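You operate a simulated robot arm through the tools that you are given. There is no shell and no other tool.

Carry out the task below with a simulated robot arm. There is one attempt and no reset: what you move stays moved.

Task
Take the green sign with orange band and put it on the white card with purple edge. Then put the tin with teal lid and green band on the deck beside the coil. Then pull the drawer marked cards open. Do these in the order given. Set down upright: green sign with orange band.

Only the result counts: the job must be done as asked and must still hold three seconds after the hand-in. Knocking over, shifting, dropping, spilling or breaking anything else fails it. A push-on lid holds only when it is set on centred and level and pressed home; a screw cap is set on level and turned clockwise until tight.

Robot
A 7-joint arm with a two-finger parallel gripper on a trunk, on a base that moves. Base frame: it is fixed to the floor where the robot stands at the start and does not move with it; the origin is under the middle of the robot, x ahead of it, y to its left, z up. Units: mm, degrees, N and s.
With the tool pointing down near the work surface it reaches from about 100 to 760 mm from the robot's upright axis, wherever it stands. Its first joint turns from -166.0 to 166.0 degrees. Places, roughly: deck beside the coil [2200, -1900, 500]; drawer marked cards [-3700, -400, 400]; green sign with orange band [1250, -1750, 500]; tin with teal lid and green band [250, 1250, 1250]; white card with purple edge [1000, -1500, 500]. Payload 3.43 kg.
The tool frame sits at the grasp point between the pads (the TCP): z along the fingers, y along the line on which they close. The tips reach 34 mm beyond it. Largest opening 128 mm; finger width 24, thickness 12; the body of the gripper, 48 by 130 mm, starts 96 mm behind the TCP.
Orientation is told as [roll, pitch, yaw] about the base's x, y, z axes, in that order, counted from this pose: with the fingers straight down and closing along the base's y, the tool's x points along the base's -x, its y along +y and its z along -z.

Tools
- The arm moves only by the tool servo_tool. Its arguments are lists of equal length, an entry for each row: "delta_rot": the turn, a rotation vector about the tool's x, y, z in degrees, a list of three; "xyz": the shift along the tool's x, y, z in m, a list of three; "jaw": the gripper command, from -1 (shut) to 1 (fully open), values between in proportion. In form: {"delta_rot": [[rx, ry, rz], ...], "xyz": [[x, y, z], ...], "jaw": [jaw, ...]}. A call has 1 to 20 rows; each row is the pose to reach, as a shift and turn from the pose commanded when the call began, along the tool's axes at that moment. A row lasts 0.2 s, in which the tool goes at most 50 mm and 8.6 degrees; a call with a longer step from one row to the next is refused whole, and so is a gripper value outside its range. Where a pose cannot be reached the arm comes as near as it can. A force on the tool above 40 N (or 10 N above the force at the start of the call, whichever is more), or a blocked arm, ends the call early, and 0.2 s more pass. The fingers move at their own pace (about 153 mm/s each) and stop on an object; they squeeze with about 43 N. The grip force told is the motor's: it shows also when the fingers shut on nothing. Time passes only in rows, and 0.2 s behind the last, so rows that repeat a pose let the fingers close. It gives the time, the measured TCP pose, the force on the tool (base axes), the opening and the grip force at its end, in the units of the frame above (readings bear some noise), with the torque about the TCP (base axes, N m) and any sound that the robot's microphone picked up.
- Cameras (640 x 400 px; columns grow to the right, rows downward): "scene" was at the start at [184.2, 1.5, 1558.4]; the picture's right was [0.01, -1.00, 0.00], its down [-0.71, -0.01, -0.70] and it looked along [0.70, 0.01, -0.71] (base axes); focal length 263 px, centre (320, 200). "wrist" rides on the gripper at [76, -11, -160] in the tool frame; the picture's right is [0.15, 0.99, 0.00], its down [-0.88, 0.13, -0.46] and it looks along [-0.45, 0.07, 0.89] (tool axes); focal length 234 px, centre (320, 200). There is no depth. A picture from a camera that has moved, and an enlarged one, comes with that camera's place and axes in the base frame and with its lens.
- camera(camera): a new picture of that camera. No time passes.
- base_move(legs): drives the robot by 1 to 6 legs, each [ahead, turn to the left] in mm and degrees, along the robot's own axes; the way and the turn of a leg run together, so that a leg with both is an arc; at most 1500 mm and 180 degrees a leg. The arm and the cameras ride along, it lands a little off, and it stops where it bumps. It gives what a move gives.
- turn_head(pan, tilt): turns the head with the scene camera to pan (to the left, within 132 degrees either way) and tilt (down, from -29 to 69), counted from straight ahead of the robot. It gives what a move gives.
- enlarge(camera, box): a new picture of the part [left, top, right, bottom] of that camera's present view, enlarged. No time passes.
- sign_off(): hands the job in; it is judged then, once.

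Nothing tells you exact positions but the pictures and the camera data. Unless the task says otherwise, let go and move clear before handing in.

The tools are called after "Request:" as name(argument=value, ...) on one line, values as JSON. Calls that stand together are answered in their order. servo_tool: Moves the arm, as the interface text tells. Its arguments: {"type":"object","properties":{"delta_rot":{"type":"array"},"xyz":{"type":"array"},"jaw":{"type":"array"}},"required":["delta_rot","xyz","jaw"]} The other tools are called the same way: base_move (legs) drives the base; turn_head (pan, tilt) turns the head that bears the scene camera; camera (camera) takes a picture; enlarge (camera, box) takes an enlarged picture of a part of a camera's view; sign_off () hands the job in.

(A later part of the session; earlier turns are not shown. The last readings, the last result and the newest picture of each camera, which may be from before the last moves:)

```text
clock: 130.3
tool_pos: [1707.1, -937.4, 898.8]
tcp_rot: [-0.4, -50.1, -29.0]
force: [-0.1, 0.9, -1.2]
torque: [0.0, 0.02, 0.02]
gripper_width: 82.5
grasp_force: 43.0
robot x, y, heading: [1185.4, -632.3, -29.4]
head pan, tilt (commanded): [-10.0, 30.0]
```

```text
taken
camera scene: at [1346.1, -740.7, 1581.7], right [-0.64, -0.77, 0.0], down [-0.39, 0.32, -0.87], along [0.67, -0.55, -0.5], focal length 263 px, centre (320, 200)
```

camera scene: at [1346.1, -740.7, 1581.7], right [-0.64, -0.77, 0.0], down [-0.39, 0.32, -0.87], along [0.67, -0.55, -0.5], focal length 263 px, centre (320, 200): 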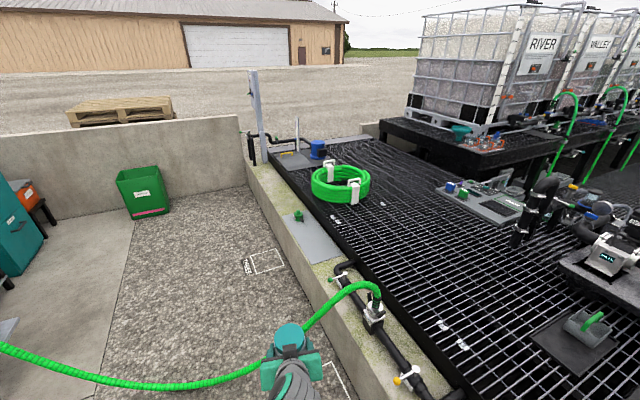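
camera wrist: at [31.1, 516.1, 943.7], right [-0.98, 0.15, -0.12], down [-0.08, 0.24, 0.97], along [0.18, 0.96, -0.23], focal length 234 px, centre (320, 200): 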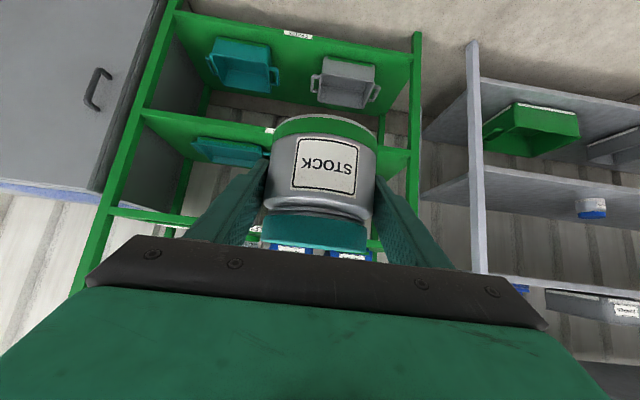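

Request:
enlarge(camera="scene", box=[240, 260, 440, 400])

Request:
enlarge(camera="scene", box=[280, 140, 480, 280])

Request:
turn_head(pan=20, tilt=45)

Request:
camera(camera="scene")

```text
2.86 times, centred on (340, 330) of scene
camera zoom: at [1346.1, -740.7, 1581.7], right [-0.64, -0.77, 0.0], down [-0.39, 0.32, -0.87], along [0.67, -0.55, -0.5], focal length 752 px, centre (263, -171)
```

zoom: 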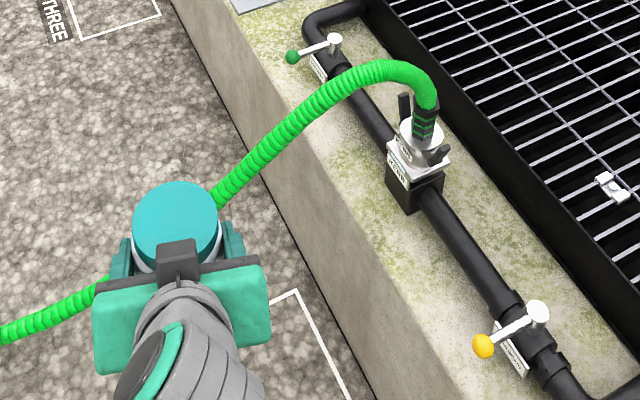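

```text
2.86 times, centred on (380, 210) of scene
camera zoom: at [1346.1, -740.7, 1581.7], right [-0.64, -0.77, 0.0], down [-0.39, 0.32, -0.87], along [0.67, -0.55, -0.5], focal length 752 px, centre (149, 171)
```

zoom: 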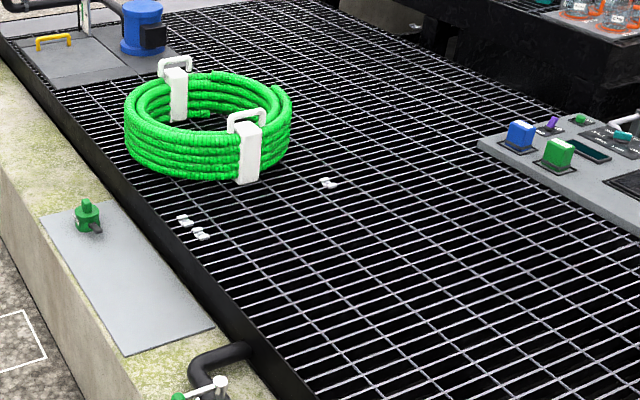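

```text
clock: 131.3
tool_pos: [1706.6, -938.3, 898.3]
tcp_rot: [-0.5, -50.1, -28.9]
force: [-0.4, 0.5, -1.2]
torque: [-0.01, 0.01, 0.02]
gripper_width: 82.7
grasp_force: 42.8
robot x, y, heading: [1189.2, -636.5, -29.5]
head pan, tilt (commanded): [20.0, 45.0]
```

```text
taken
camera scene: at [1356.5, -696.7, 1559.1], right [-0.17, -0.99, 0.0], down [-0.7, 0.12, -0.71], along [0.7, -0.12, -0.71], focal length 263 px, centre (320, 200)
```

scene: 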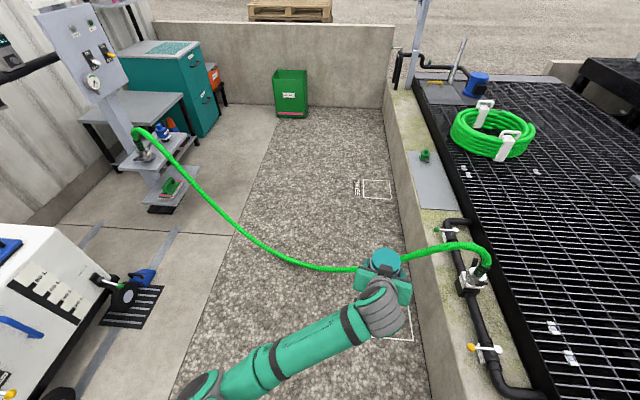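

I've triangulated the hose: it lies on the ground mid-aisle and rises to z≈700 where it crosses the wall near (1860, -1360). Reach will be tight, so I'll test here in free space how far the tilted arm reaches off to the left. That tells me which heading to stand at.

Request:
servo_tool(delta_rot=[[-2.16, 0, -1.81], [-4.31, 0, -3.61], [-6.47, 0, -5.42], [-8.63, 0, -7.23], [-10.78, 0, -9.03], [-12.94, 0, -10.84], [-15.09, 0, -12.64], [-17.25, 0, -14.45], [-19.4, 0, -16.26], [-21.56, 0, -18.06], [-23.72, 0, -19.87], [-25.88, 0, -21.68], [-28.03, 0, -23.48], [-30.19, 0, -25.29], [-32.34, 0, -27.09], [-34.5, 0, -28.9], [-34.5, 0, -28.9]], xyz=[[0.0106, 0.0404, 0.0116], [0.0211, 0.0809, 0.0233], [0.0317, 0.1213, 0.0349], [0.0422, 0.1617, 0.0465], [0.0528, 0.2022, 0.0582], [0.0633, 0.2426, 0.0698], [0.0739, 0.2831, 0.0814], [0.0844, 0.3235, 0.093], [0.095, 0.3639, 0.1047], [0.1056, 0.4044, 0.1163], [0.1161, 0.4448, 0.1279], [0.1267, 0.4852, 0.1396], [0.1372, 0.5257, 0.1512], [0.1478, 0.5661, 0.1628], [0.1583, 0.6066, 0.1745], [0.1689, 0.647, 0.1861], [0.1689, 0.647, 0.1861]], jaw=[-1, -1, -1, -1, -1, -1, -1, -1, -1, -1, -1, -1, -1, -1, -1, -1, -1])

```text
clock: 134.9
tool_pos: [2054.6, -392.9, 648.4]
tcp_rot: [-0.5, -49.8, 16.1]
force: [0.4, -0.1, -0.4]
torque: [-0.01, -0.01, 0.04]
gripper_width: 82.6
grasp_force: 42.4
robot x, y, heading: [1184.1, -630.0, -29.6]
head pan, tilt (commanded): [20.0, 45.0]
```

Request:
servo_tool(delta_rot=[[0, 0, 0], [0, 0, 0], [0, 0, 0], [0, 0, 0], [0, 0, 0]], xyz=[[0.0264, 0, 0.0091], [0.0527, 0, 0.0181], [0.0791, 0, 0.0272], [0.1054, 0, 0.0362], [0.1054, 0, 0.0362]], jaw=[-1, -1, -1, -1, -1])

```text
clock: 136.1
tool_pos: [2014.7, -401.9, 543.0]
tcp_rot: [-0.4, -49.9, 15.9]
force: [-0.6, -0.1, -1.1]
torque: [0.0, -0.03, -0.02]
gripper_width: 82.4
grasp_force: 43.0
robot x, y, heading: [1185.2, -635.9, -29.6]
head pan, tilt (commanded): [20.0, 45.0]
```

Request:
servo_tool(delta_rot=[[0, 0, 0], [0, 0, 0], [0, 0, 0], [0, 0, 0]], xyz=[[-0.0129, 0, 0.0153], [-0.0257, 0, 0.0306], [-0.0386, 0, 0.046], [-0.0386, 0, 0.046]], jaw=[-1, -1, -1, -1])

```text
clock: 137.1
tool_pos: [2037.5, -393.9, 571.8]
tcp_rot: [-0.4, -49.8, 16.0]
force: [0.6, 0.4, -1.6]
torque: [0.02, 0.04, -0.01]
gripper_width: 82.8
grasp_force: 42.7
out of reach, approached as far as the arm can: row 1, 2, 3, 4
robot x, y, heading: [1188.5, -630.5, -29.6]
head pan, tilt (commanded): [20.0, 45.0]
```

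Reach is about 860 mm at deck height at 45° left, which is enough if I stand close. I'll bring the tin back in front and up, then drive to a point clear of the hose to line up straight toward the deck.

Request:
servo_tool(delta_rot=[[2.05, 0, 1.72], [4.1, 0, 3.44], [6.15, 0, 5.16], [8.2, 0, 6.88], [10.25, 0, 8.6], [12.3, 0, 10.33], [14.35, 0, 12.05], [16.4, 0, 13.77], [18.45, 0, 15.49], [20.5, 0, 17.21], [22.55, 0, 18.93], [24.6, 0, 20.65], [26.65, 0, 22.37], [28.7, 0, 24.1], [30.75, 0, 25.82], [32.8, 0, 27.54], [34.85, 0, 29.26], [34.85, 0, 29.26]], xyz=[[0.003, -0.0252, -0.0335], [0.006, -0.0504, -0.067], [0.009, -0.0756, -0.1004], [0.012, -0.1008, -0.1339], [0.0149, -0.126, -0.1674], [0.0179, -0.1513, -0.2009], [0.0209, -0.1765, -0.2344], [0.0239, -0.2017, -0.2678], [0.0269, -0.2269, -0.3013], [0.0299, -0.2521, -0.3348], [0.0329, -0.2773, -0.3683], [0.0359, -0.3025, -0.4018], [0.0389, -0.3277, -0.4352], [0.0419, -0.3529, -0.4687], [0.0449, -0.3782, -0.5022], [0.0478, -0.4034, -0.5357], [0.0508, -0.4285, -0.5692], [0.0508, -0.4285, -0.5692]], jaw=[-1, -1, -1, -1, -1, -1, -1, -1, -1, -1, -1, -1, -1, -1, -1, -1, -1, -1])

Request:
base_move(legs=[[0, 39], [758, 0]])

Request:
turn_head(pan=-60, tilt=40)

Request:
camera(camera="scene")

```text
clock: 140.9
tool_pos: [1703.0, -933.2, 902.7]
tcp_rot: [-0.3, -50.0, -29.7]
force: [0.7, -0.7, -2.4]
torque: [-0.01, 0.02, 0.02]
gripper_width: 83.2
grasp_force: 42.6
robot x, y, heading: [1190.3, -628.9, -30.0]
head pan, tilt (commanded): [20.0, 45.0]
```

```text
clock: 147.0
tool_pos: [2520.7, -413.1, 902.4]
tcp_rot: [-0.4, -50.0, 9.7]
force: [0.7, 0.1, -0.9]
torque: [0.01, 0.03, -0.01]
gripper_width: 82.8
grasp_force: 43.2
robot x, y, heading: [1928.2, -504.9, 9.6]
head pan, tilt (commanded): [20.0, 45.0]
```

```text
clock: 148.5
tool_pos: [2521.8, -412.9, 903.6]
tcp_rot: [-0.4, -50.0, 9.6]
force: [-0.1, 0.0, -1.9]
torque: [0.02, 0.0, 0.02]
gripper_width: 82.7
grasp_force: 43.0
robot x, y, heading: [1930.5, -506.7, 9.7]
head pan, tilt (commanded): [-60.0, 40.0]
```

```text
taken
camera scene: at [2087.2, -554.2, 1566.3], right [-0.77, -0.64, 0.0], down [-0.41, 0.5, -0.77], along [0.49, -0.59, -0.64], focal length 263 px, centre (320, 200)
```

scene: 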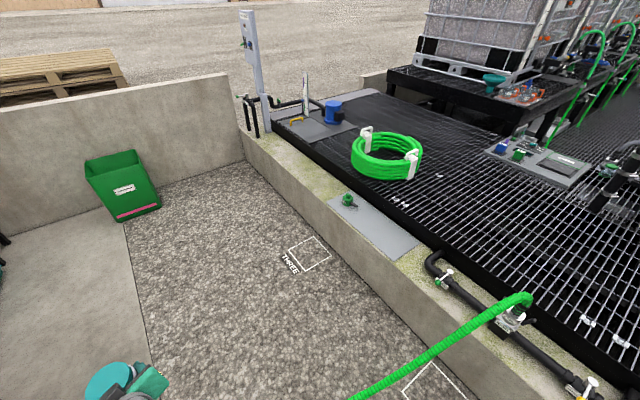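

I'm aligned at the waypoint and the hose is well to the left-front. I'll turn to face the deck and look at the clearance.

Request:
base_move(legs=[[0, -114.3], [350, 0]])

Request:
turn_head(pan=30, tilt=60)

Request:
camera(camera="scene")

Request:
turn_head(pan=75, tilt=60)

Request:
camera(camera="scene")

```text
clock: 156.2
tool_pos: [1685.9, -1423.6, 903.7]
tcp_rot: [-0.4, -50.1, -104.7]
force: [1.0, 0.6, -1.7]
torque: [-0.04, -0.01, 0.0]
gripper_width: 82.6
grasp_force: 42.8
robot x, y, heading: [1842.4, -843.1, -104.5]
head pan, tilt (commanded): [-60.0, 40.0]
```

```text
clock: 157.9
tool_pos: [1684.7, -1422.2, 901.9]
tcp_rot: [-0.4, -50.0, -104.6]
force: [0.2, -0.1, -1.0]
torque: [0.02, 0.0, 0.04]
gripper_width: 82.7
grasp_force: 42.7
robot x, y, heading: [1843.3, -850.7, -104.4]
head pan, tilt (commanded): [30.0, 60.0]
```

```text
taken
camera scene: at [1831.2, -1012.5, 1539.6], right [-0.96, -0.27, 0.0], down [-0.23, 0.83, -0.5], along [0.13, -0.48, -0.87], focal length 263 px, centre (320, 200)
```

scene: 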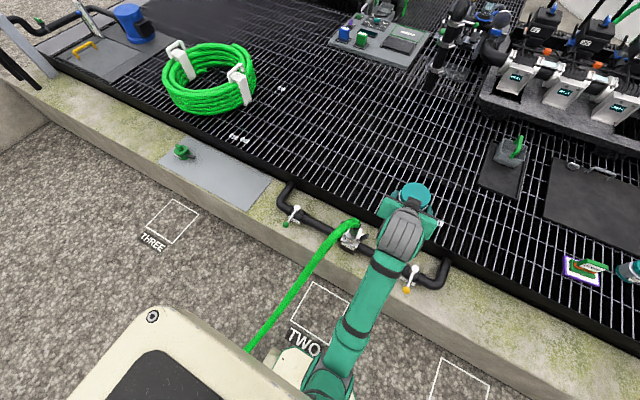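

```text
clock: 159.0
tool_pos: [1685.7, -1422.8, 903.0]
tcp_rot: [-0.4, -50.1, -104.6]
force: [0.5, 0.2, -1.1]
torque: [0.04, 0.0, 0.0]
gripper_width: 82.6
grasp_force: 42.9
robot x, y, heading: [1841.8, -846.6, -104.6]
head pan, tilt (commanded): [75.0, 60.0]
```

```text
taken
camera scene: at [1871.5, -981.1, 1539.6], right [-0.49, -0.87, 0.0], down [-0.75, 0.43, -0.5], along [0.43, -0.25, -0.87], focal length 263 px, centre (320, 200)
```

scene: 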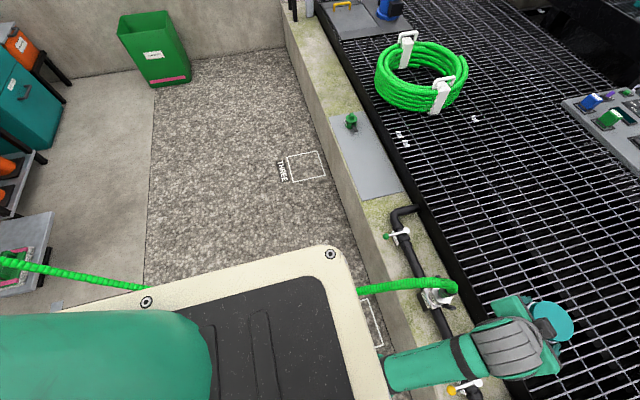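

The hose passes well left of the trunk, and the arm is straight ahead. I'll creep forward toward the wall in steps.

Request:
base_move(legs=[[200, 0]])

Request:
turn_head(pan=45, tilt=69)

Request:
camera(camera="scene")

Request:
camera(camera="wrist")

```text
clock: 160.6
tool_pos: [1632.8, -1618.1, 902.0]
tcp_rot: [-0.4, -49.9, -104.7]
force: [-0.1, -0.5, -1.6]
torque: [0.02, 0.0, -0.01]
gripper_width: 82.6
grasp_force: 43.2
robot x, y, heading: [1789.1, -1041.3, -104.7]
head pan, tilt (commanded): [75.0, 60.0]
```

```text
clock: 161.6
tool_pos: [1633.9, -1618.6, 902.7]
tcp_rot: [-0.4, -50.1, -104.6]
force: [-0.4, -0.3, -1.1]
torque: [0.03, 0.0, 0.0]
gripper_width: 82.6
grasp_force: 42.8
robot x, y, heading: [1789.5, -1042.0, -104.3]
head pan, tilt (commanded): [45.0, 68.8]
```

```text
taken
camera scene: at [1791.0, -1191.6, 1530.2], right [-0.86, -0.51, 0.0], down [-0.47, 0.8, -0.36], along [0.18, -0.31, -0.93], focal length 263 px, centre (320, 200)
```

scene: 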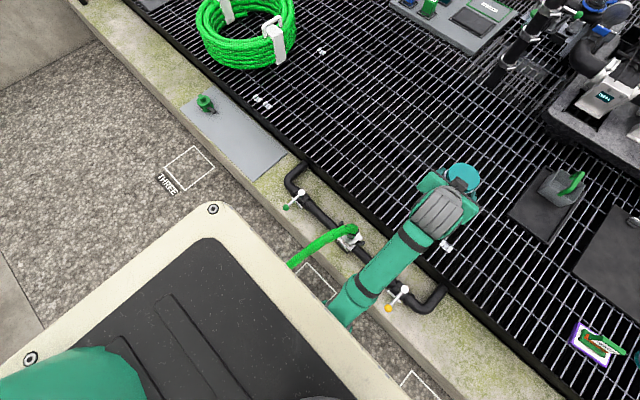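

```text
taken
camera wrist: at [1667.1, -1449.6, 947.6], right [0.98, -0.17, -0.12], down [0.07, -0.24, 0.97], along [-0.19, -0.96, -0.23], focal length 234 px, centre (320, 200)
```

wrist: 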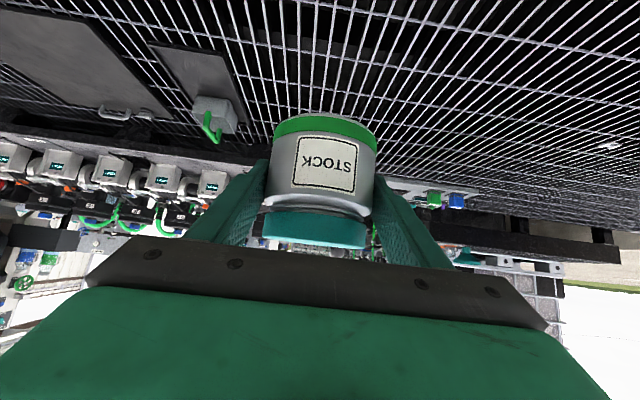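

Request:
base_move(legs=[[60, 0]])

Request:
enlarge(camera="scene", box=[200, 200, 400, 330])

```text
clock: 162.5
tool_pos: [1618.4, -1676.5, 901.8]
tcp_rot: [-0.4, -50.0, -104.7]
force: [0.1, -0.1, -0.9]
torque: [0.02, -0.01, -0.01]
gripper_width: 82.6
grasp_force: 43.2
robot x, y, heading: [1775.6, -1101.0, -104.5]
head pan, tilt (commanded): [45.0, 68.8]
```

```text
3.08 times, centred on (300, 265) of scene
camera zoom: at [1775.8, -1250.0, 1530.2], right [-0.86, -0.51, 0.0], down [-0.47, 0.8, -0.36], along [0.18, -0.31, -0.93], focal length 810 px, centre (382, 0)
```

zoom: 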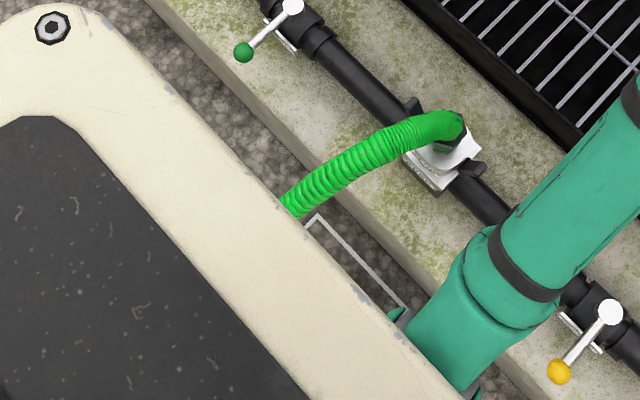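

Request:
base_move(legs=[[35, 0]])

Request:
turn_head(pan=90, tilt=50)

Request:
camera(camera="scene")

```text
clock: 163.4
tool_pos: [1609.1, -1711.3, 903.7]
tcp_rot: [-0.4, -49.9, -104.7]
force: [0.4, 0.3, -1.1]
torque: [0.03, 0.0, -0.02]
gripper_width: 82.7
grasp_force: 42.5
robot x, y, heading: [1768.5, -1134.3, -104.7]
head pan, tilt (commanded): [45.0, 68.8]
```

```text
clock: 164.5
tool_pos: [1610.1, -1710.9, 902.4]
tcp_rot: [-0.3, -50.0, -104.6]
force: [1.3, 0.2, -1.4]
torque: [0.03, 0.03, -0.03]
gripper_width: 82.7
grasp_force: 42.9
robot x, y, heading: [1767.1, -1134.7, -104.7]
head pan, tilt (commanded): [90.0, 50.0]
```

```text
taken
camera scene: at [1813.2, -1255.3, 1552.1], right [-0.25, -0.97, 0.0], down [-0.74, 0.19, -0.64], along [0.62, -0.16, -0.77], focal length 263 px, centre (320, 200)
```

scene: 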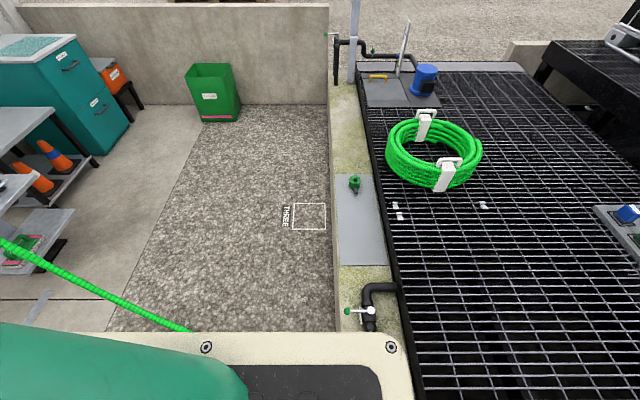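

I'm at (1768, -1134) and still unblocked, and the spot is about 879 mm away. I'll nudge a bit closer to gain reach.

Request:
base_move(legs=[[14, 0]])

Request:
turn_head(pan=45, tilt=50)

Request:
camera(camera="scene")

```text
clock: 165.3
tool_pos: [1606.9, -1723.7, 903.2]
tcp_rot: [-0.5, -49.9, -104.6]
force: [0.8, 0.8, -1.7]
torque: [0.03, 0.0, -0.01]
gripper_width: 82.9
grasp_force: 42.5
robot x, y, heading: [1765.2, -1146.6, -104.6]
head pan, tilt (commanded): [90.0, 50.0]
```

```text
clock: 166.4
tool_pos: [1605.9, -1725.1, 904.2]
tcp_rot: [-0.4, -50.0, -104.6]
force: [-0.6, 0.3, -1.3]
torque: [0.0, 0.0, 0.0]
gripper_width: 82.7
grasp_force: 43.2
robot x, y, heading: [1762.3, -1149.4, -104.6]
head pan, tilt (commanded): [45.0, 50.0]
```

```text
taken
camera scene: at [1774.2, -1316.0, 1552.2], right [-0.86, -0.51, 0.0], down [-0.39, 0.66, -0.64], along [0.33, -0.55, -0.77], focal length 263 px, centre (320, 200)
```

scene: 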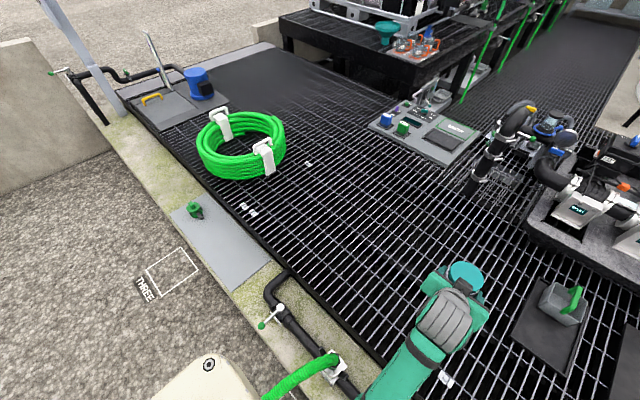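

I'm as close as I want to be, and the spot is now about 870 mm away at 45° left. I'll swing the tin over the deck to above the spot, at a height that clears everything.

Request:
servo_tool(delta_rot=[[-2.28, 0, -1.92], [-4.57, 0, -3.83], [-6.85, 0, -5.75], [-9.13, 0, -7.66], [-11.41, 0, -9.58], [-13.7, 0, -11.5], [-15.98, 0, -13.41], [-18.26, 0, -15.33], [-20.54, 0, -17.24], [-22.83, 0, -19.16], [-25.11, 0, -21.08], [-27.39, 0, -22.99], [-29.67, 0, -24.91], [-31.96, 0, -26.82], [-34.24, 0, -28.74], [-34.24, 0, -28.74]], xyz=[[0.0124, 0.0407, 0.0115], [0.0248, 0.0815, 0.0229], [0.0372, 0.1222, 0.0344], [0.0496, 0.1629, 0.0458], [0.062, 0.2037, 0.0573], [0.0744, 0.2444, 0.0688], [0.0868, 0.2851, 0.0802], [0.0993, 0.3259, 0.0917], [0.1117, 0.3666, 0.1031], [0.1241, 0.4073, 0.1146], [0.1365, 0.4481, 0.1261], [0.1489, 0.4888, 0.1375], [0.1613, 0.5295, 0.149], [0.1737, 0.5703, 0.1604], [0.1861, 0.611, 0.1719], [0.1861, 0.611, 0.1719]], jaw=[-1, -1, -1, -1, -1, -1, -1, -1, -1, -1, -1, -1, -1, -1, -1, -1])

Request:
camera(camera="scene")

Request:
camera(camera="wrist")

```text
clock: 169.8
tool_pos: [2192.2, -1894.3, 647.3]
tcp_rot: [-0.3, -49.8, -60.1]
force: [0.4, 0.0, -0.7]
torque: [0.01, 0.01, -0.02]
gripper_width: 82.7
grasp_force: 43.0
robot x, y, heading: [1761.3, -1148.5, -104.6]
head pan, tilt (commanded): [45.0, 50.0]
```

```text
taken
camera scene: at [1774.3, -1316.1, 1552.2], right [-0.86, -0.51, 0.0], down [-0.39, 0.66, -0.64], along [0.33, -0.55, -0.77], focal length 263 px, centre (320, 200)
```

scene: 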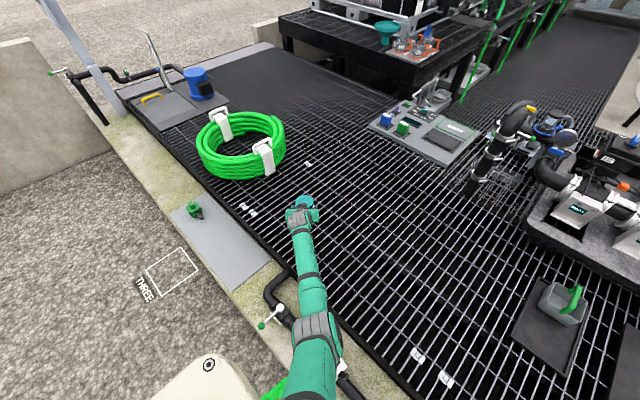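

```text
taken
camera wrist: at [2098.3, -1751.2, 691.9], right [0.81, 0.57, -0.12], down [0.23, -0.12, 0.97], along [0.54, -0.81, -0.23], focal length 234 px, centre (320, 200)
```

wrist: 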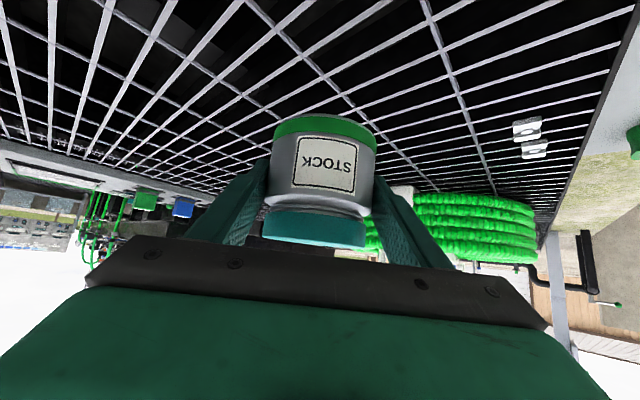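

The tin hangs right above the deck spot beside the coil. I'll lower it, staying just within reach.

Request:
servo_tool(delta_rot=[[0, 0, 0], [0, 0, 0], [0, 0, 0], [0, 0, 0], [0, 0, 0]], xyz=[[0.0203, 0, 0.0138], [0.0406, 0, 0.0283], [0.0609, 0, 0.0431], [0.0782, 0, 0.0578], [0.0782, 0, 0.0578]], jaw=[-1, -1, -1, -1, -1])

Request:
camera(camera="wrist")

```text
clock: 171.0
tool_pos: [2189.8, -1888.4, 549.8]
tcp_rot: [-0.3, -49.9, -59.9]
force: [0.8, -0.7, 2.1]
torque: [-0.08, -0.05, -0.02]
gripper_width: 82.5
grasp_force: 43.0
robot x, y, heading: [1761.6, -1148.0, -104.5]
head pan, tilt (commanded): [45.0, 50.0]
```

```text
taken
camera wrist: at [2094.6, -1745.9, 595.4], right [0.81, 0.57, -0.12], down [0.22, -0.12, 0.97], along [0.54, -0.81, -0.23], focal length 234 px, centre (320, 200)
```

wrist: 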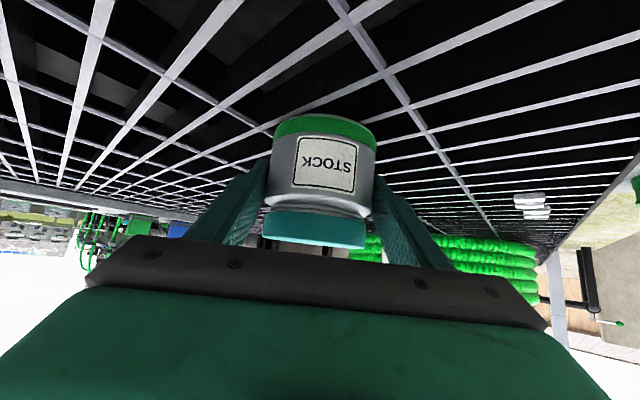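

Request:
servo_tool(delta_rot=[[0, 0, 0], [0, 0, 0], [0, 0, 0]], xyz=[[0.0008, 0, 0.0006], [0.0011, 0, 0.001], [0.0011, 0, 0.001]], jaw=[-1, -1, -1])

```text
clock: 171.8
tool_pos: [2188.7, -1890.9, 548.9]
tcp_rot: [-0.3, -49.9, -60.0]
force: [-1.0, 1.9, 15.6]
torque: [-0.39, -0.37, 0.01]
gripper_width: 82.8
grasp_force: 43.0
robot x, y, heading: [1761.9, -1148.1, -104.5]
head pan, tilt (commanded): [45.0, 50.0]
```

Contact is about 15 N, so the tin is on the grating. I'll ease the pressure a touch, then open the fingers.

Request:
servo_tool(delta_rot=[[0, 0, 0], [0, 0, 0], [0, 0, 0]], xyz=[[-0.0005, 0, -0.0004], [-0.0007, 0, -0.0006], [-0.0007, 0, -0.0006]], jaw=[-1, -1, -1])

Request:
servo_tool(delta_rot=[[0, 0, 0], [0, 0, 0], [0, 0, 0], [0, 0, 0], [0, 0, 0]], xyz=[[0, 0, 0], [0, 0, 0], [0, 0, 0], [0, 0, 0], [0, 0, 0]], jaw=[0.35, 0.5, 0.7, 0.85, 0.85])

Request:
camera(camera="wrist")

```text
clock: 172.6
tool_pos: [2187.7, -1889.0, 550.7]
tcp_rot: [-0.4, -49.8, -60.0]
force: [5.1, -1.4, 13.0]
torque: [-0.51, -0.6, 0.03]
gripper_width: 83.1
grasp_force: 43.3
robot x, y, heading: [1761.8, -1145.0, -104.6]
head pan, tilt (commanded): [45.0, 50.0]
```

```text
clock: 173.8
tool_pos: [2188.1, -1889.2, 548.6]
tcp_rot: [-0.4, -49.9, -60.0]
force: [-0.3, -0.1, 0.7]
torque: [-0.02, 0.02, 0.0]
gripper_width: 118.5
grasp_force: 0.0
robot x, y, heading: [1758.1, -1152.3, -104.8]
head pan, tilt (commanded): [45.0, 50.0]
```

```text
taken
camera wrist: at [2094.1, -1745.8, 594.4], right [0.81, 0.57, -0.12], down [0.23, -0.12, 0.97], along [0.54, -0.81, -0.23], focal length 234 px, centre (320, 200)
```

wrist: 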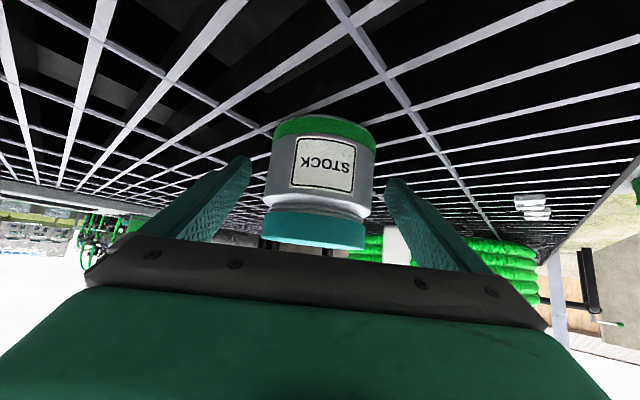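

The tin stands freely on the grating. I'll withdraw back along the tool axis.

Request:
servo_tool(delta_rot=[[0, 0, 0], [0, 0, 0], [0, 0, 0], [0, 0, 0], [0, 0, 0], [0, 0, 0]], xyz=[[0, 0, -0.02], [0, 0, -0.05], [0, 0, -0.09], [0, 0, -0.13], [0, 0, -0.17], [0, 0, -0.2]], jaw=[0.85, 0.85, 0.85, 0.85, 0.85, 0.85])

Request:
camera(camera="wrist")

Request:
camera(camera="scene")

```text
clock: 175.2
tool_pos: [2112.1, -1755.6, 678.3]
tcp_rot: [-0.4, -49.8, -60.2]
force: [-0.4, 0.8, -1.0]
torque: [0.0, 0.01, 0.01]
gripper_width: 118.6
grasp_force: 0.1
robot x, y, heading: [1762.8, -1152.2, -104.5]
head pan, tilt (commanded): [45.0, 50.0]
```

```text
taken
camera wrist: at [2017.7, -1612.2, 723.8], right [0.81, 0.57, -0.12], down [0.23, -0.12, 0.97], along [0.54, -0.81, -0.23], focal length 234 px, centre (320, 200)
```

wrist: 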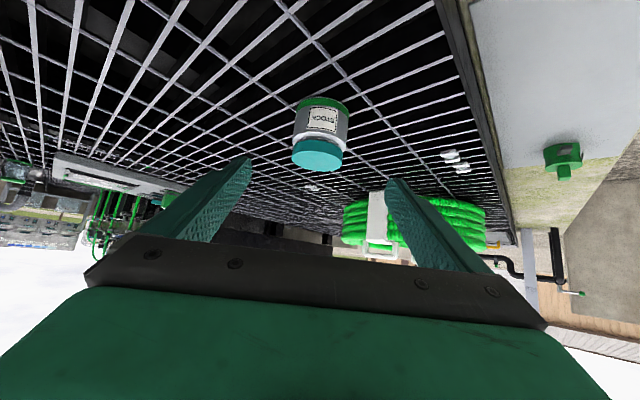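

```text
taken
camera scene: at [1774.2, -1316.1, 1552.2], right [-0.86, -0.51, 0.0], down [-0.39, 0.66, -0.64], along [0.33, -0.55, -0.77], focal length 263 px, centre (320, 200)
```

scene: 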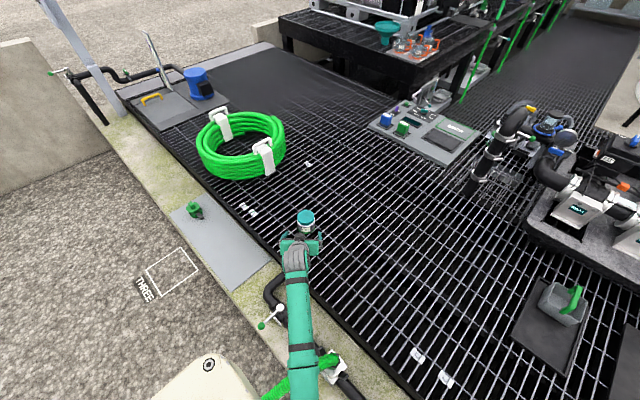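

The tin stands upright on the deck beside the coil. I'll raise the arm and bring it back in front before backing away from the hose.

Request:
servo_tool(delta_rot=[[0, 0, 0], [0, 0, 0], [0, 0, 0], [0, 0, 0], [0, 0, 0]], xyz=[[-0.0337, 0, -0.0283], [-0.0674, 0, -0.0566], [-0.1011, 0, -0.0849], [-0.1348, 0, -0.1132], [-0.1685, 0, -0.1415]], jaw=[0.85, 0.85, 0.85, 0.85, 0.85])

Request:
servo_tool(delta_rot=[[2.84, 0, 2.38], [5.68, 0, 4.77], [8.53, 0, 7.15], [11.37, 0, 9.53], [14.21, 0, 11.92], [17.05, 0, 14.3], [19.89, 0, 16.68], [22.73, 0, 19.07], [25.58, 0, 21.45], [28.42, 0, 23.83], [31.26, 0, 26.22], [34.1, 0, 28.6], [34.1, 0, 28.6]], xyz=[[0.0161, -0.0327, -0.0192], [0.0322, -0.0655, -0.0384], [0.0483, -0.0982, -0.0575], [0.0644, -0.1309, -0.0767], [0.0805, -0.1636, -0.0959], [0.0966, -0.1964, -0.1151], [0.1127, -0.2291, -0.1342], [0.1288, -0.2618, -0.1534], [0.1449, -0.2945, -0.1726], [0.161, -0.3273, -0.1918], [0.1771, -0.36, -0.2109], [0.1932, -0.3927, -0.2301], [0.1932, -0.3927, -0.2301]], jaw=[0.85, 0.85, 0.85, 0.85, 0.85, 0.85, 0.85, 0.85, 0.85, 0.85, 0.85, 0.85, 0.85])

Request:
enlarge(camera="scene", box=[200, 120, 440, 270])

```text
clock: 176.4
tool_pos: [2114.3, -1756.2, 898.0]
tcp_rot: [-0.5, -49.8, -59.9]
force: [-0.4, 0.5, 0.0]
torque: [0.02, -0.02, -0.02]
gripper_width: 118.5
grasp_force: 0.0
robot x, y, heading: [1761.5, -1149.6, -104.3]
head pan, tilt (commanded): [45.0, 50.0]
```

```text
clock: 179.2
tool_pos: [1624.0, -1689.9, 900.5]
tcp_rot: [-0.5, -49.9, -104.5]
force: [-0.6, 0.2, 0.1]
torque: [0.0, 0.02, 0.02]
gripper_width: 118.3
grasp_force: 0.0
robot x, y, heading: [1761.8, -1148.5, -104.4]
head pan, tilt (commanded): [45.0, 50.0]
```

```text
2.67 times, centred on (320, 195) of scene
camera zoom: at [1774.1, -1316.0, 1552.2], right [-0.86, -0.51, 0.0], down [-0.39, 0.66, -0.64], along [0.33, -0.55, -0.77], focal length 702 px, centre (320, 213)
```

zoom: 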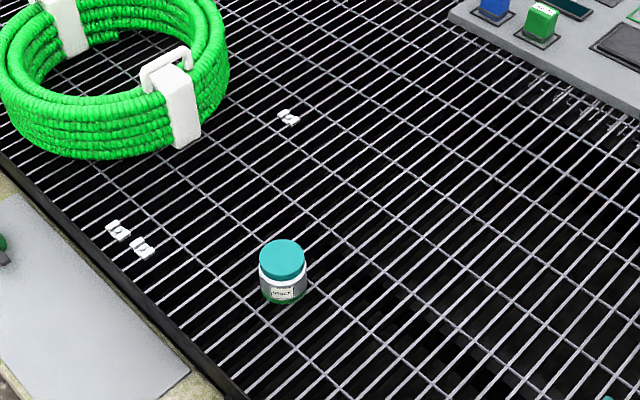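

The tin stands neatly on the grating. Next is the CARDS drawer: I'll back straight out from the hose, turn, and drive along the aisle toward the far cabinets.

Request:
base_move(legs=[[-650, 0], [0, -90.2], [1500, 0]])

Request:
turn_head(pan=0, tilt=25)

Request:
camera(camera="scene")

```text
clock: 194.2
tool_pos: [-66.1, 5.2, 901.4]
tcp_rot: [-0.5, -50.1, 165.1]
force: [0.1, 0.6, 0.3]
torque: [0.0, -0.02, 0.0]
gripper_width: 118.5
grasp_force: 0.0
robot x, y, heading: [471.1, -140.6, 165.0]
head pan, tilt (commanded): [45.0, 50.0]
```

```text
clock: 195.3
tool_pos: [-66.4, 4.7, 901.3]
tcp_rot: [-0.3, -50.1, 165.1]
force: [0.2, -0.1, -1.0]
torque: [0.0, -0.02, -0.02]
gripper_width: 118.2
grasp_force: 0.0
robot x, y, heading: [474.9, -136.1, 165.0]
head pan, tilt (commanded): [0.0, 25.0]
```

```text
taken
camera scene: at [281.0, -86.1, 1589.6], right [0.26, 0.97, 0.0], down [0.41, -0.11, -0.91], along [-0.88, 0.23, -0.42], focal length 263 px, centre (320, 200)
```

scene: 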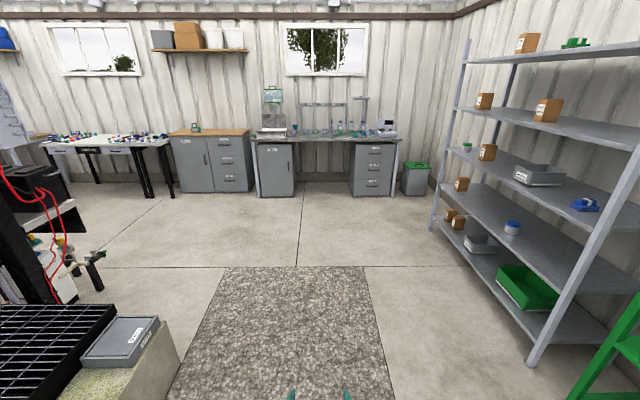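

The aisle ahead is clear and the wooden-topped cabinet is ahead to the left. I'll enlarge it to locate the CARDS drawer.

Request:
enlarge(camera="scene", box=[150, 115, 310, 215])

```text
4.00 times, centred on (230, 165) of scene
camera zoom: at [281.0, -86.1, 1589.6], right [0.26, 0.97, 0.0], down [0.41, -0.11, -0.91], along [-0.88, 0.23, -0.42], focal length 1053 px, centre (680, 340)
```

zoom: 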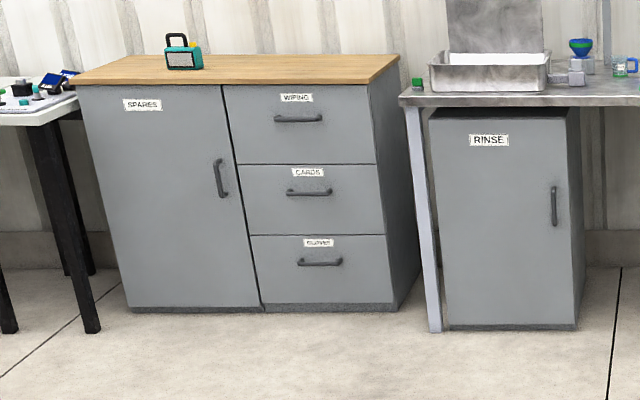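

The CARDS handle is near (-3570, -432, 475), and the cabinet faces back along the aisle. I'll drive past the end of the deck first, then angle across to it.

Request:
base_move(legs=[[1500, 0], [480, 0], [0, 51.8], [900, 0]])

Request:
turn_head(pan=-45, tilt=25)

Request:
camera(camera="scene")

```text
clock: 212.0
tool_pos: [-2586.6, -520.1, 900.3]
tcp_rot: [-0.3, -50.0, -142.5]
force: [-0.2, -0.6, -0.4]
torque: [0.0, 0.02, -0.01]
gripper_width: 118.6
grasp_force: 0.0
robot x, y, heading: [-2146.6, -176.8, -142.8]
head pan, tilt (commanded): [0.0, 25.0]
```

```text
clock: 213.2
tool_pos: [-2586.2, -518.7, 901.3]
tcp_rot: [-0.4, -49.9, -142.5]
force: [0.4, 0.6, 0.0]
torque: [0.04, -0.02, 0.01]
gripper_width: 118.3
grasp_force: 0.0
robot x, y, heading: [-2144.1, -178.3, -142.7]
head pan, tilt (commanded): [-45.0, 25.0]
```

```text
taken
camera scene: at [-2321.5, -229.7, 1589.7], right [0.13, 0.99, 0.0], down [0.42, -0.06, -0.91], along [-0.9, 0.12, -0.42], focal length 263 px, centre (320, 200)
```

scene: 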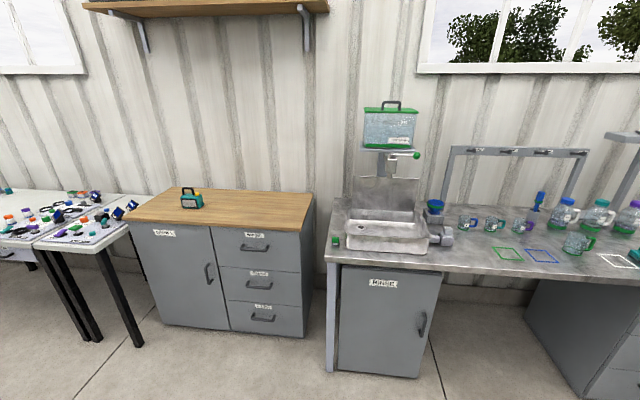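

Request:
enlarge(camera="scene", box=[130, 190, 330, 350])

```text
2.50 times, centred on (230, 270) of scene
camera zoom: at [-2321.5, -229.7, 1589.7], right [0.13, 0.99, 0.0], down [0.42, -0.06, -0.91], along [-0.9, 0.12, -0.42], focal length 658 px, centre (545, 25)
```

zoom: 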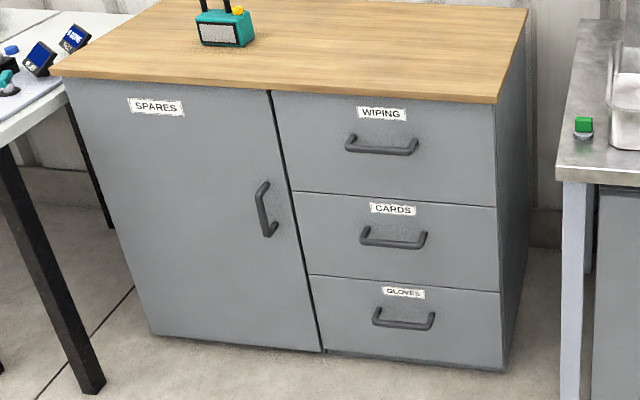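

I've got the CARDS handle near (-3530, -425, 490): a horizontal bow handle on the middle drawer. I'll drive to about 680 mm in front of it, facing the cabinet.

Request:
base_move(legs=[[0, -7.8], [838, 0], [0, -43.5]])

Request:
turn_head(pan=0, tilt=55)

Request:
camera(camera="scene")

Request:
camera(camera="wrist")

```text
clock: 220.6
tool_pos: [-3426.0, -466.3, 901.3]
tcp_rot: [-0.4, -50.0, 166.3]
force: [-0.2, -0.6, -0.3]
torque: [-0.01, -0.02, 0.04]
gripper_width: 118.4
grasp_force: 0.0
robot x, y, heading: [-2884.6, -596.3, 165.9]
head pan, tilt (commanded): [-45.0, 25.0]
```

```text
clock: 221.7
tool_pos: [-3426.7, -467.7, 900.8]
tcp_rot: [-0.3, -50.1, 166.4]
force: [0.3, -0.8, 0.3]
torque: [0.01, -0.02, -0.01]
gripper_width: 118.3
grasp_force: 0.0
robot x, y, heading: [-2879.5, -597.6, 166.1]
head pan, tilt (commanded): [0.0, 55.0]
```

```text
taken
camera scene: at [-3057.0, -554.6, 1545.7], right [0.24, 0.97, 0.0], down [0.79, -0.2, -0.57], along [-0.56, 0.14, -0.82], focal length 263 px, centre (320, 200)
```

scene: 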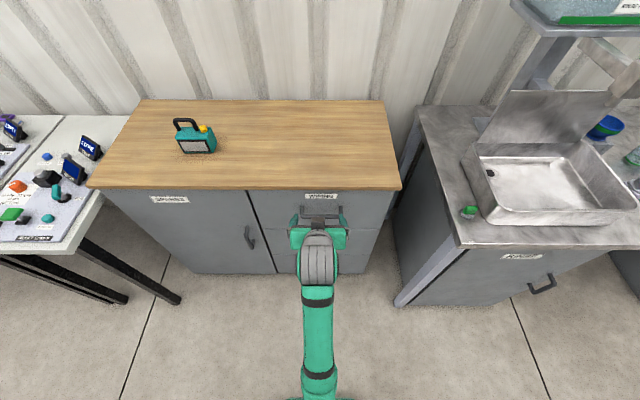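

```text
taken
camera wrist: at [-3257.4, -497.3, 945.7], right [-0.15, -0.98, -0.12], down [-0.24, -0.08, 0.97], along [-0.96, 0.17, -0.23], focal length 234 px, centre (320, 200)
```

wrist: 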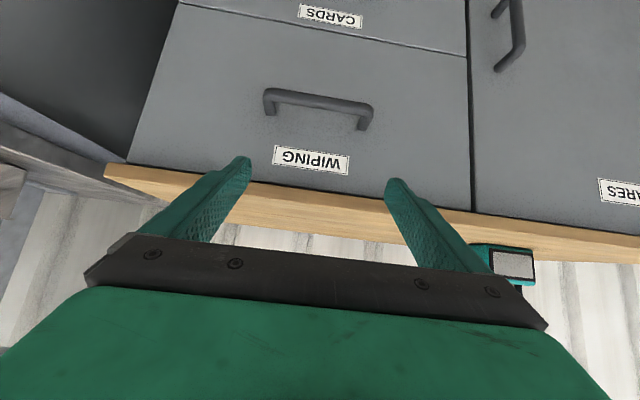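

I'm square to the cabinet with the tool above and in front of the drawers. I'll pull the tool back and lower it, tilting it nearly horizontal, for a close look at the CARDS handle.

Request:
servo_tool(delta_rot=[[0, 0, 0], [0, -4, 0], [0, -8, 0], [0, -12, 0], [0, -16, 0], [0, -20, 0], [0, -25, 0], [0, -25, 0]], xyz=[[0.03, 0, -0.03], [0.065, 0, -0.03], [0.1, 0, -0.005], [0.137, 0, 0.02], [0.174, 0, 0.045], [0.211, 0, 0.07], [0.2494, 0, 0.0918], [0.2494, 0, 0.0918]], jaw=[0.85, 0.85, 0.85, 0.85, 0.85, 0.85, 0.85, 0.85])

Request:
camera(camera="wrist")

Request:
camera(camera="scene")

```text
clock: 223.5
tool_pos: [-3338.6, -487.4, 649.7]
tcp_rot: [-1.1, -75.1, 167.0]
force: [-0.3, 0.3, 0.1]
torque: [-0.02, 0.0, -0.01]
gripper_width: 118.5
grasp_force: 0.1
robot x, y, heading: [-2885.6, -599.0, 166.0]
head pan, tilt (commanded): [0.0, 55.0]
```

```text
taken
camera wrist: at [-3166.6, -518.3, 618.7], right [-0.2, -0.97, -0.15], down [0.17, -0.18, 0.97], along [-0.96, 0.17, 0.21], focal length 234 px, centre (320, 200)
```

wrist: 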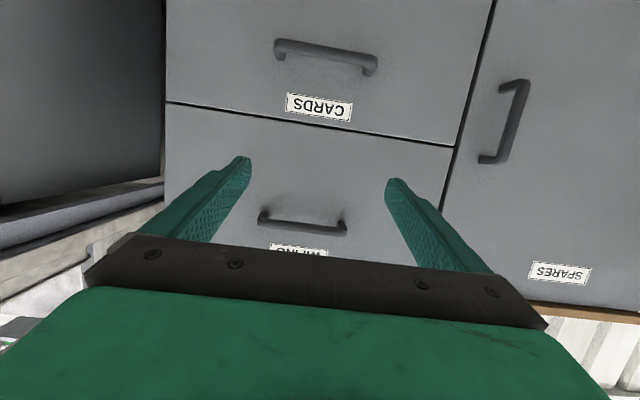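

```text
taken
camera scene: at [-3056.9, -554.7, 1545.7], right [0.24, 0.97, 0.0], down [0.79, -0.2, -0.57], along [-0.56, 0.14, -0.82], focal length 263 px, centre (320, 200)
```

scene: 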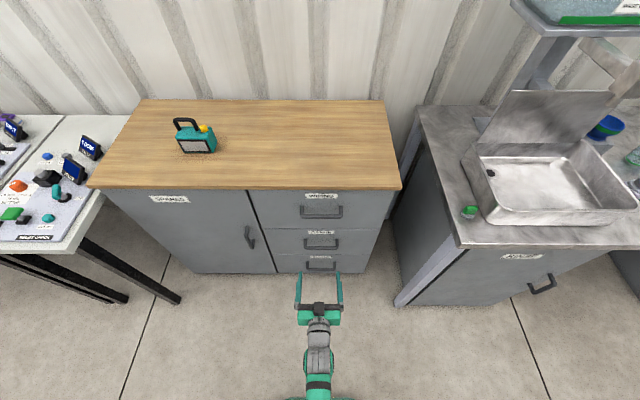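

Request:
enlarge(camera="scene", box=[240, 180, 400, 290])

Request:
enlarge(camera="wrist", box=[240, 10, 420, 130])

```text
3.64 times, centred on (320, 235) of scene
camera zoom: at [-3056.9, -554.7, 1545.7], right [0.24, 0.97, 0.0], down [0.79, -0.2, -0.57], along [-0.56, 0.14, -0.82], focal length 957 px, centre (320, 73)
```

zoom: 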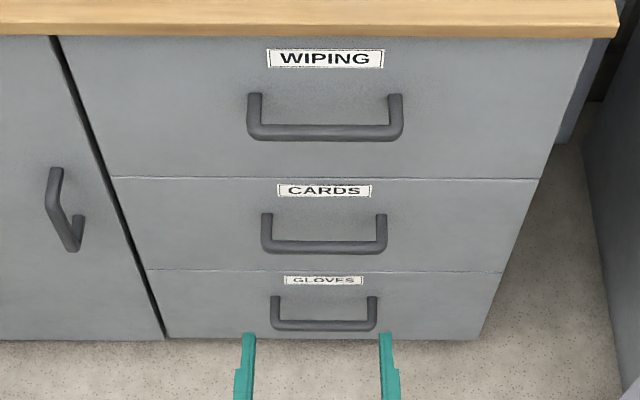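

```text
3.33 times, centred on (330, 70) of wrist
camera zoom: at [-3166.6, -518.3, 618.7], right [-0.2, -0.97, -0.15], down [0.17, -0.18, 0.97], along [-0.96, 0.17, 0.21], focal length 781 px, centre (287, 633)
```

zoom: 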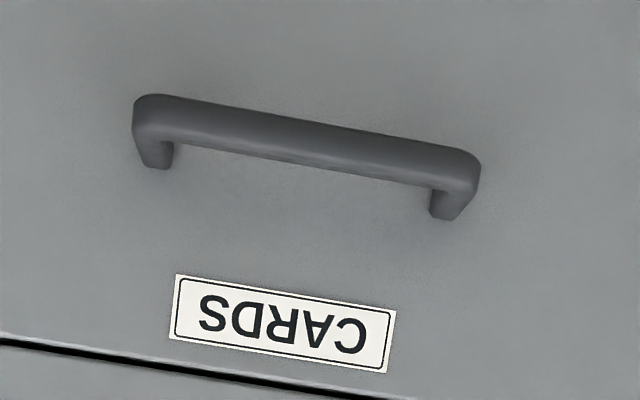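

The CARDS bar is centred at (-3531, -431, 481): 150 mm wide, about 16 mm thick, standing about 42 mm off the front, and I'm squarely in front of it. I'll roll the gripper 90° so the fingers close above and below the bar, and narrow the opening.

Request:
servo_tool(delta_rot=[[0, 0, 8.2], [0, 0, 16.4], [0, 0, 24.6], [0, 0, 32.8], [0, 0, 41], [0, 0, 49.2], [0, 0, 57.4], [0, 0, 65.6], [0, 0, 73.8], [0, 0, 82], [0, 0, 90], [0, 0, 90]], xyz=[[0, 0, 0], [0, 0, 0], [0, 0, 0], [0, 0, 0], [0, 0, 0], [0, 0, 0], [0, 0, 0], [0, 0, 0], [0, 0, 0], [0, 0, 0], [0, 0, 0], [0, 0, 0]], jaw=[0.85, 0.7, 0.6, 0.5, 0.4, 0.3, 0.2, 0.2, 0.2, 0.2, 0.2, 0.2])

Request:
camera(camera="wrist")

Request:
camera(camera="scene")

```text
clock: 226.1
tool_pos: [-3337.9, -488.5, 651.0]
tcp_rot: [75.1, -0.2, 75.9]
force: [0.3, 0.0, -1.2]
torque: [0.04, -0.01, 0.01]
gripper_width: 76.7
grasp_force: 0.1
robot x, y, heading: [-2887.1, -594.8, 166.1]
head pan, tilt (commanded): [0.0, 55.0]
```

```text
taken
camera wrist: at [-3204.9, -599.4, 681.3], right [-0.28, -0.08, 0.96], down [0.61, 0.75, 0.25], along [-0.74, 0.65, -0.16], focal length 234 px, centre (320, 200)
```

wrist: 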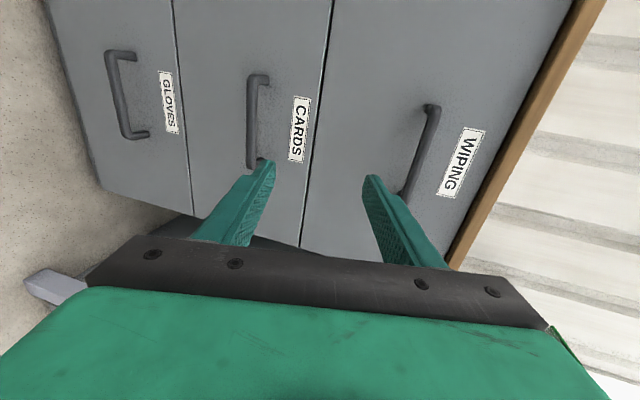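

```text
taken
camera scene: at [-3056.9, -554.7, 1545.7], right [0.24, 0.97, 0.0], down [0.79, -0.2, -0.57], along [-0.56, 0.14, -0.82], focal length 263 px, centre (320, 200)
```

scene: 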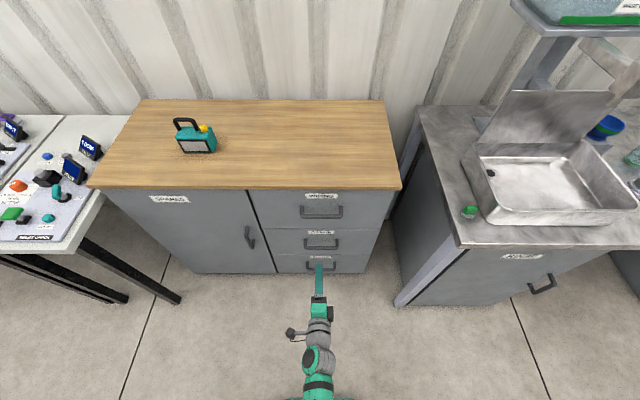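

The roll worked and the fingers now close vertically. I'll move to a point about 90 mm short of the CARDS bar, in line with it.

Request:
servo_tool(delta_rot=[[0, 0, 0], [0, 0, 0], [0, 0, 0], [0, 0, 0], [0, 0, 0], [0, 0, 0]], xyz=[[-0.0018, -0.0224, 0.0261], [-0.0037, -0.0448, 0.0521], [-0.0055, -0.0673, 0.0782], [-0.0074, -0.0897, 0.1042], [-0.0092, -0.1121, 0.1303], [-0.0092, -0.1121, 0.1303]], jaw=[0.2, 0.2, 0.2, 0.2, 0.2, 0.2])

Request:
camera(camera="wrist")

Request:
enlarge(camera="scene", box=[240, 180, 400, 290])

```text
clock: 227.5
tool_pos: [-3430.9, -454.5, 510.2]
tcp_rot: [75.0, -0.4, 75.9]
force: [-0.5, -0.3, -0.8]
torque: [-0.02, 0.0, -0.01]
gripper_width: 76.9
grasp_force: 0.1
robot x, y, heading: [-2882.2, -594.6, 166.1]
head pan, tilt (commanded): [0.0, 55.0]
```

```text
taken
camera wrist: at [-3296.4, -565.8, 540.2], right [-0.28, -0.08, 0.96], down [0.61, 0.75, 0.25], along [-0.74, 0.65, -0.16], focal length 234 px, centre (320, 200)
```

wrist: 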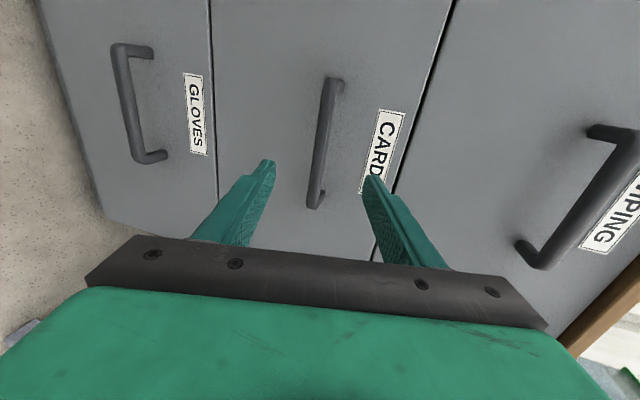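

```text
3.64 times, centred on (320, 235) of scene
camera zoom: at [-3057.0, -554.7, 1545.7], right [0.24, 0.97, 0.0], down [0.79, -0.2, -0.57], along [-0.56, 0.14, -0.82], focal length 957 px, centre (320, 73)
```

zoom: 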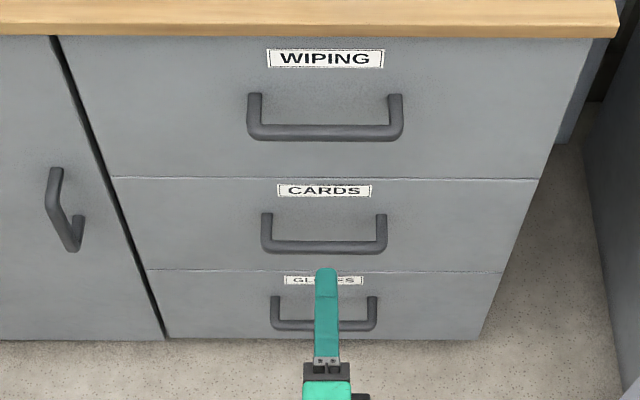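

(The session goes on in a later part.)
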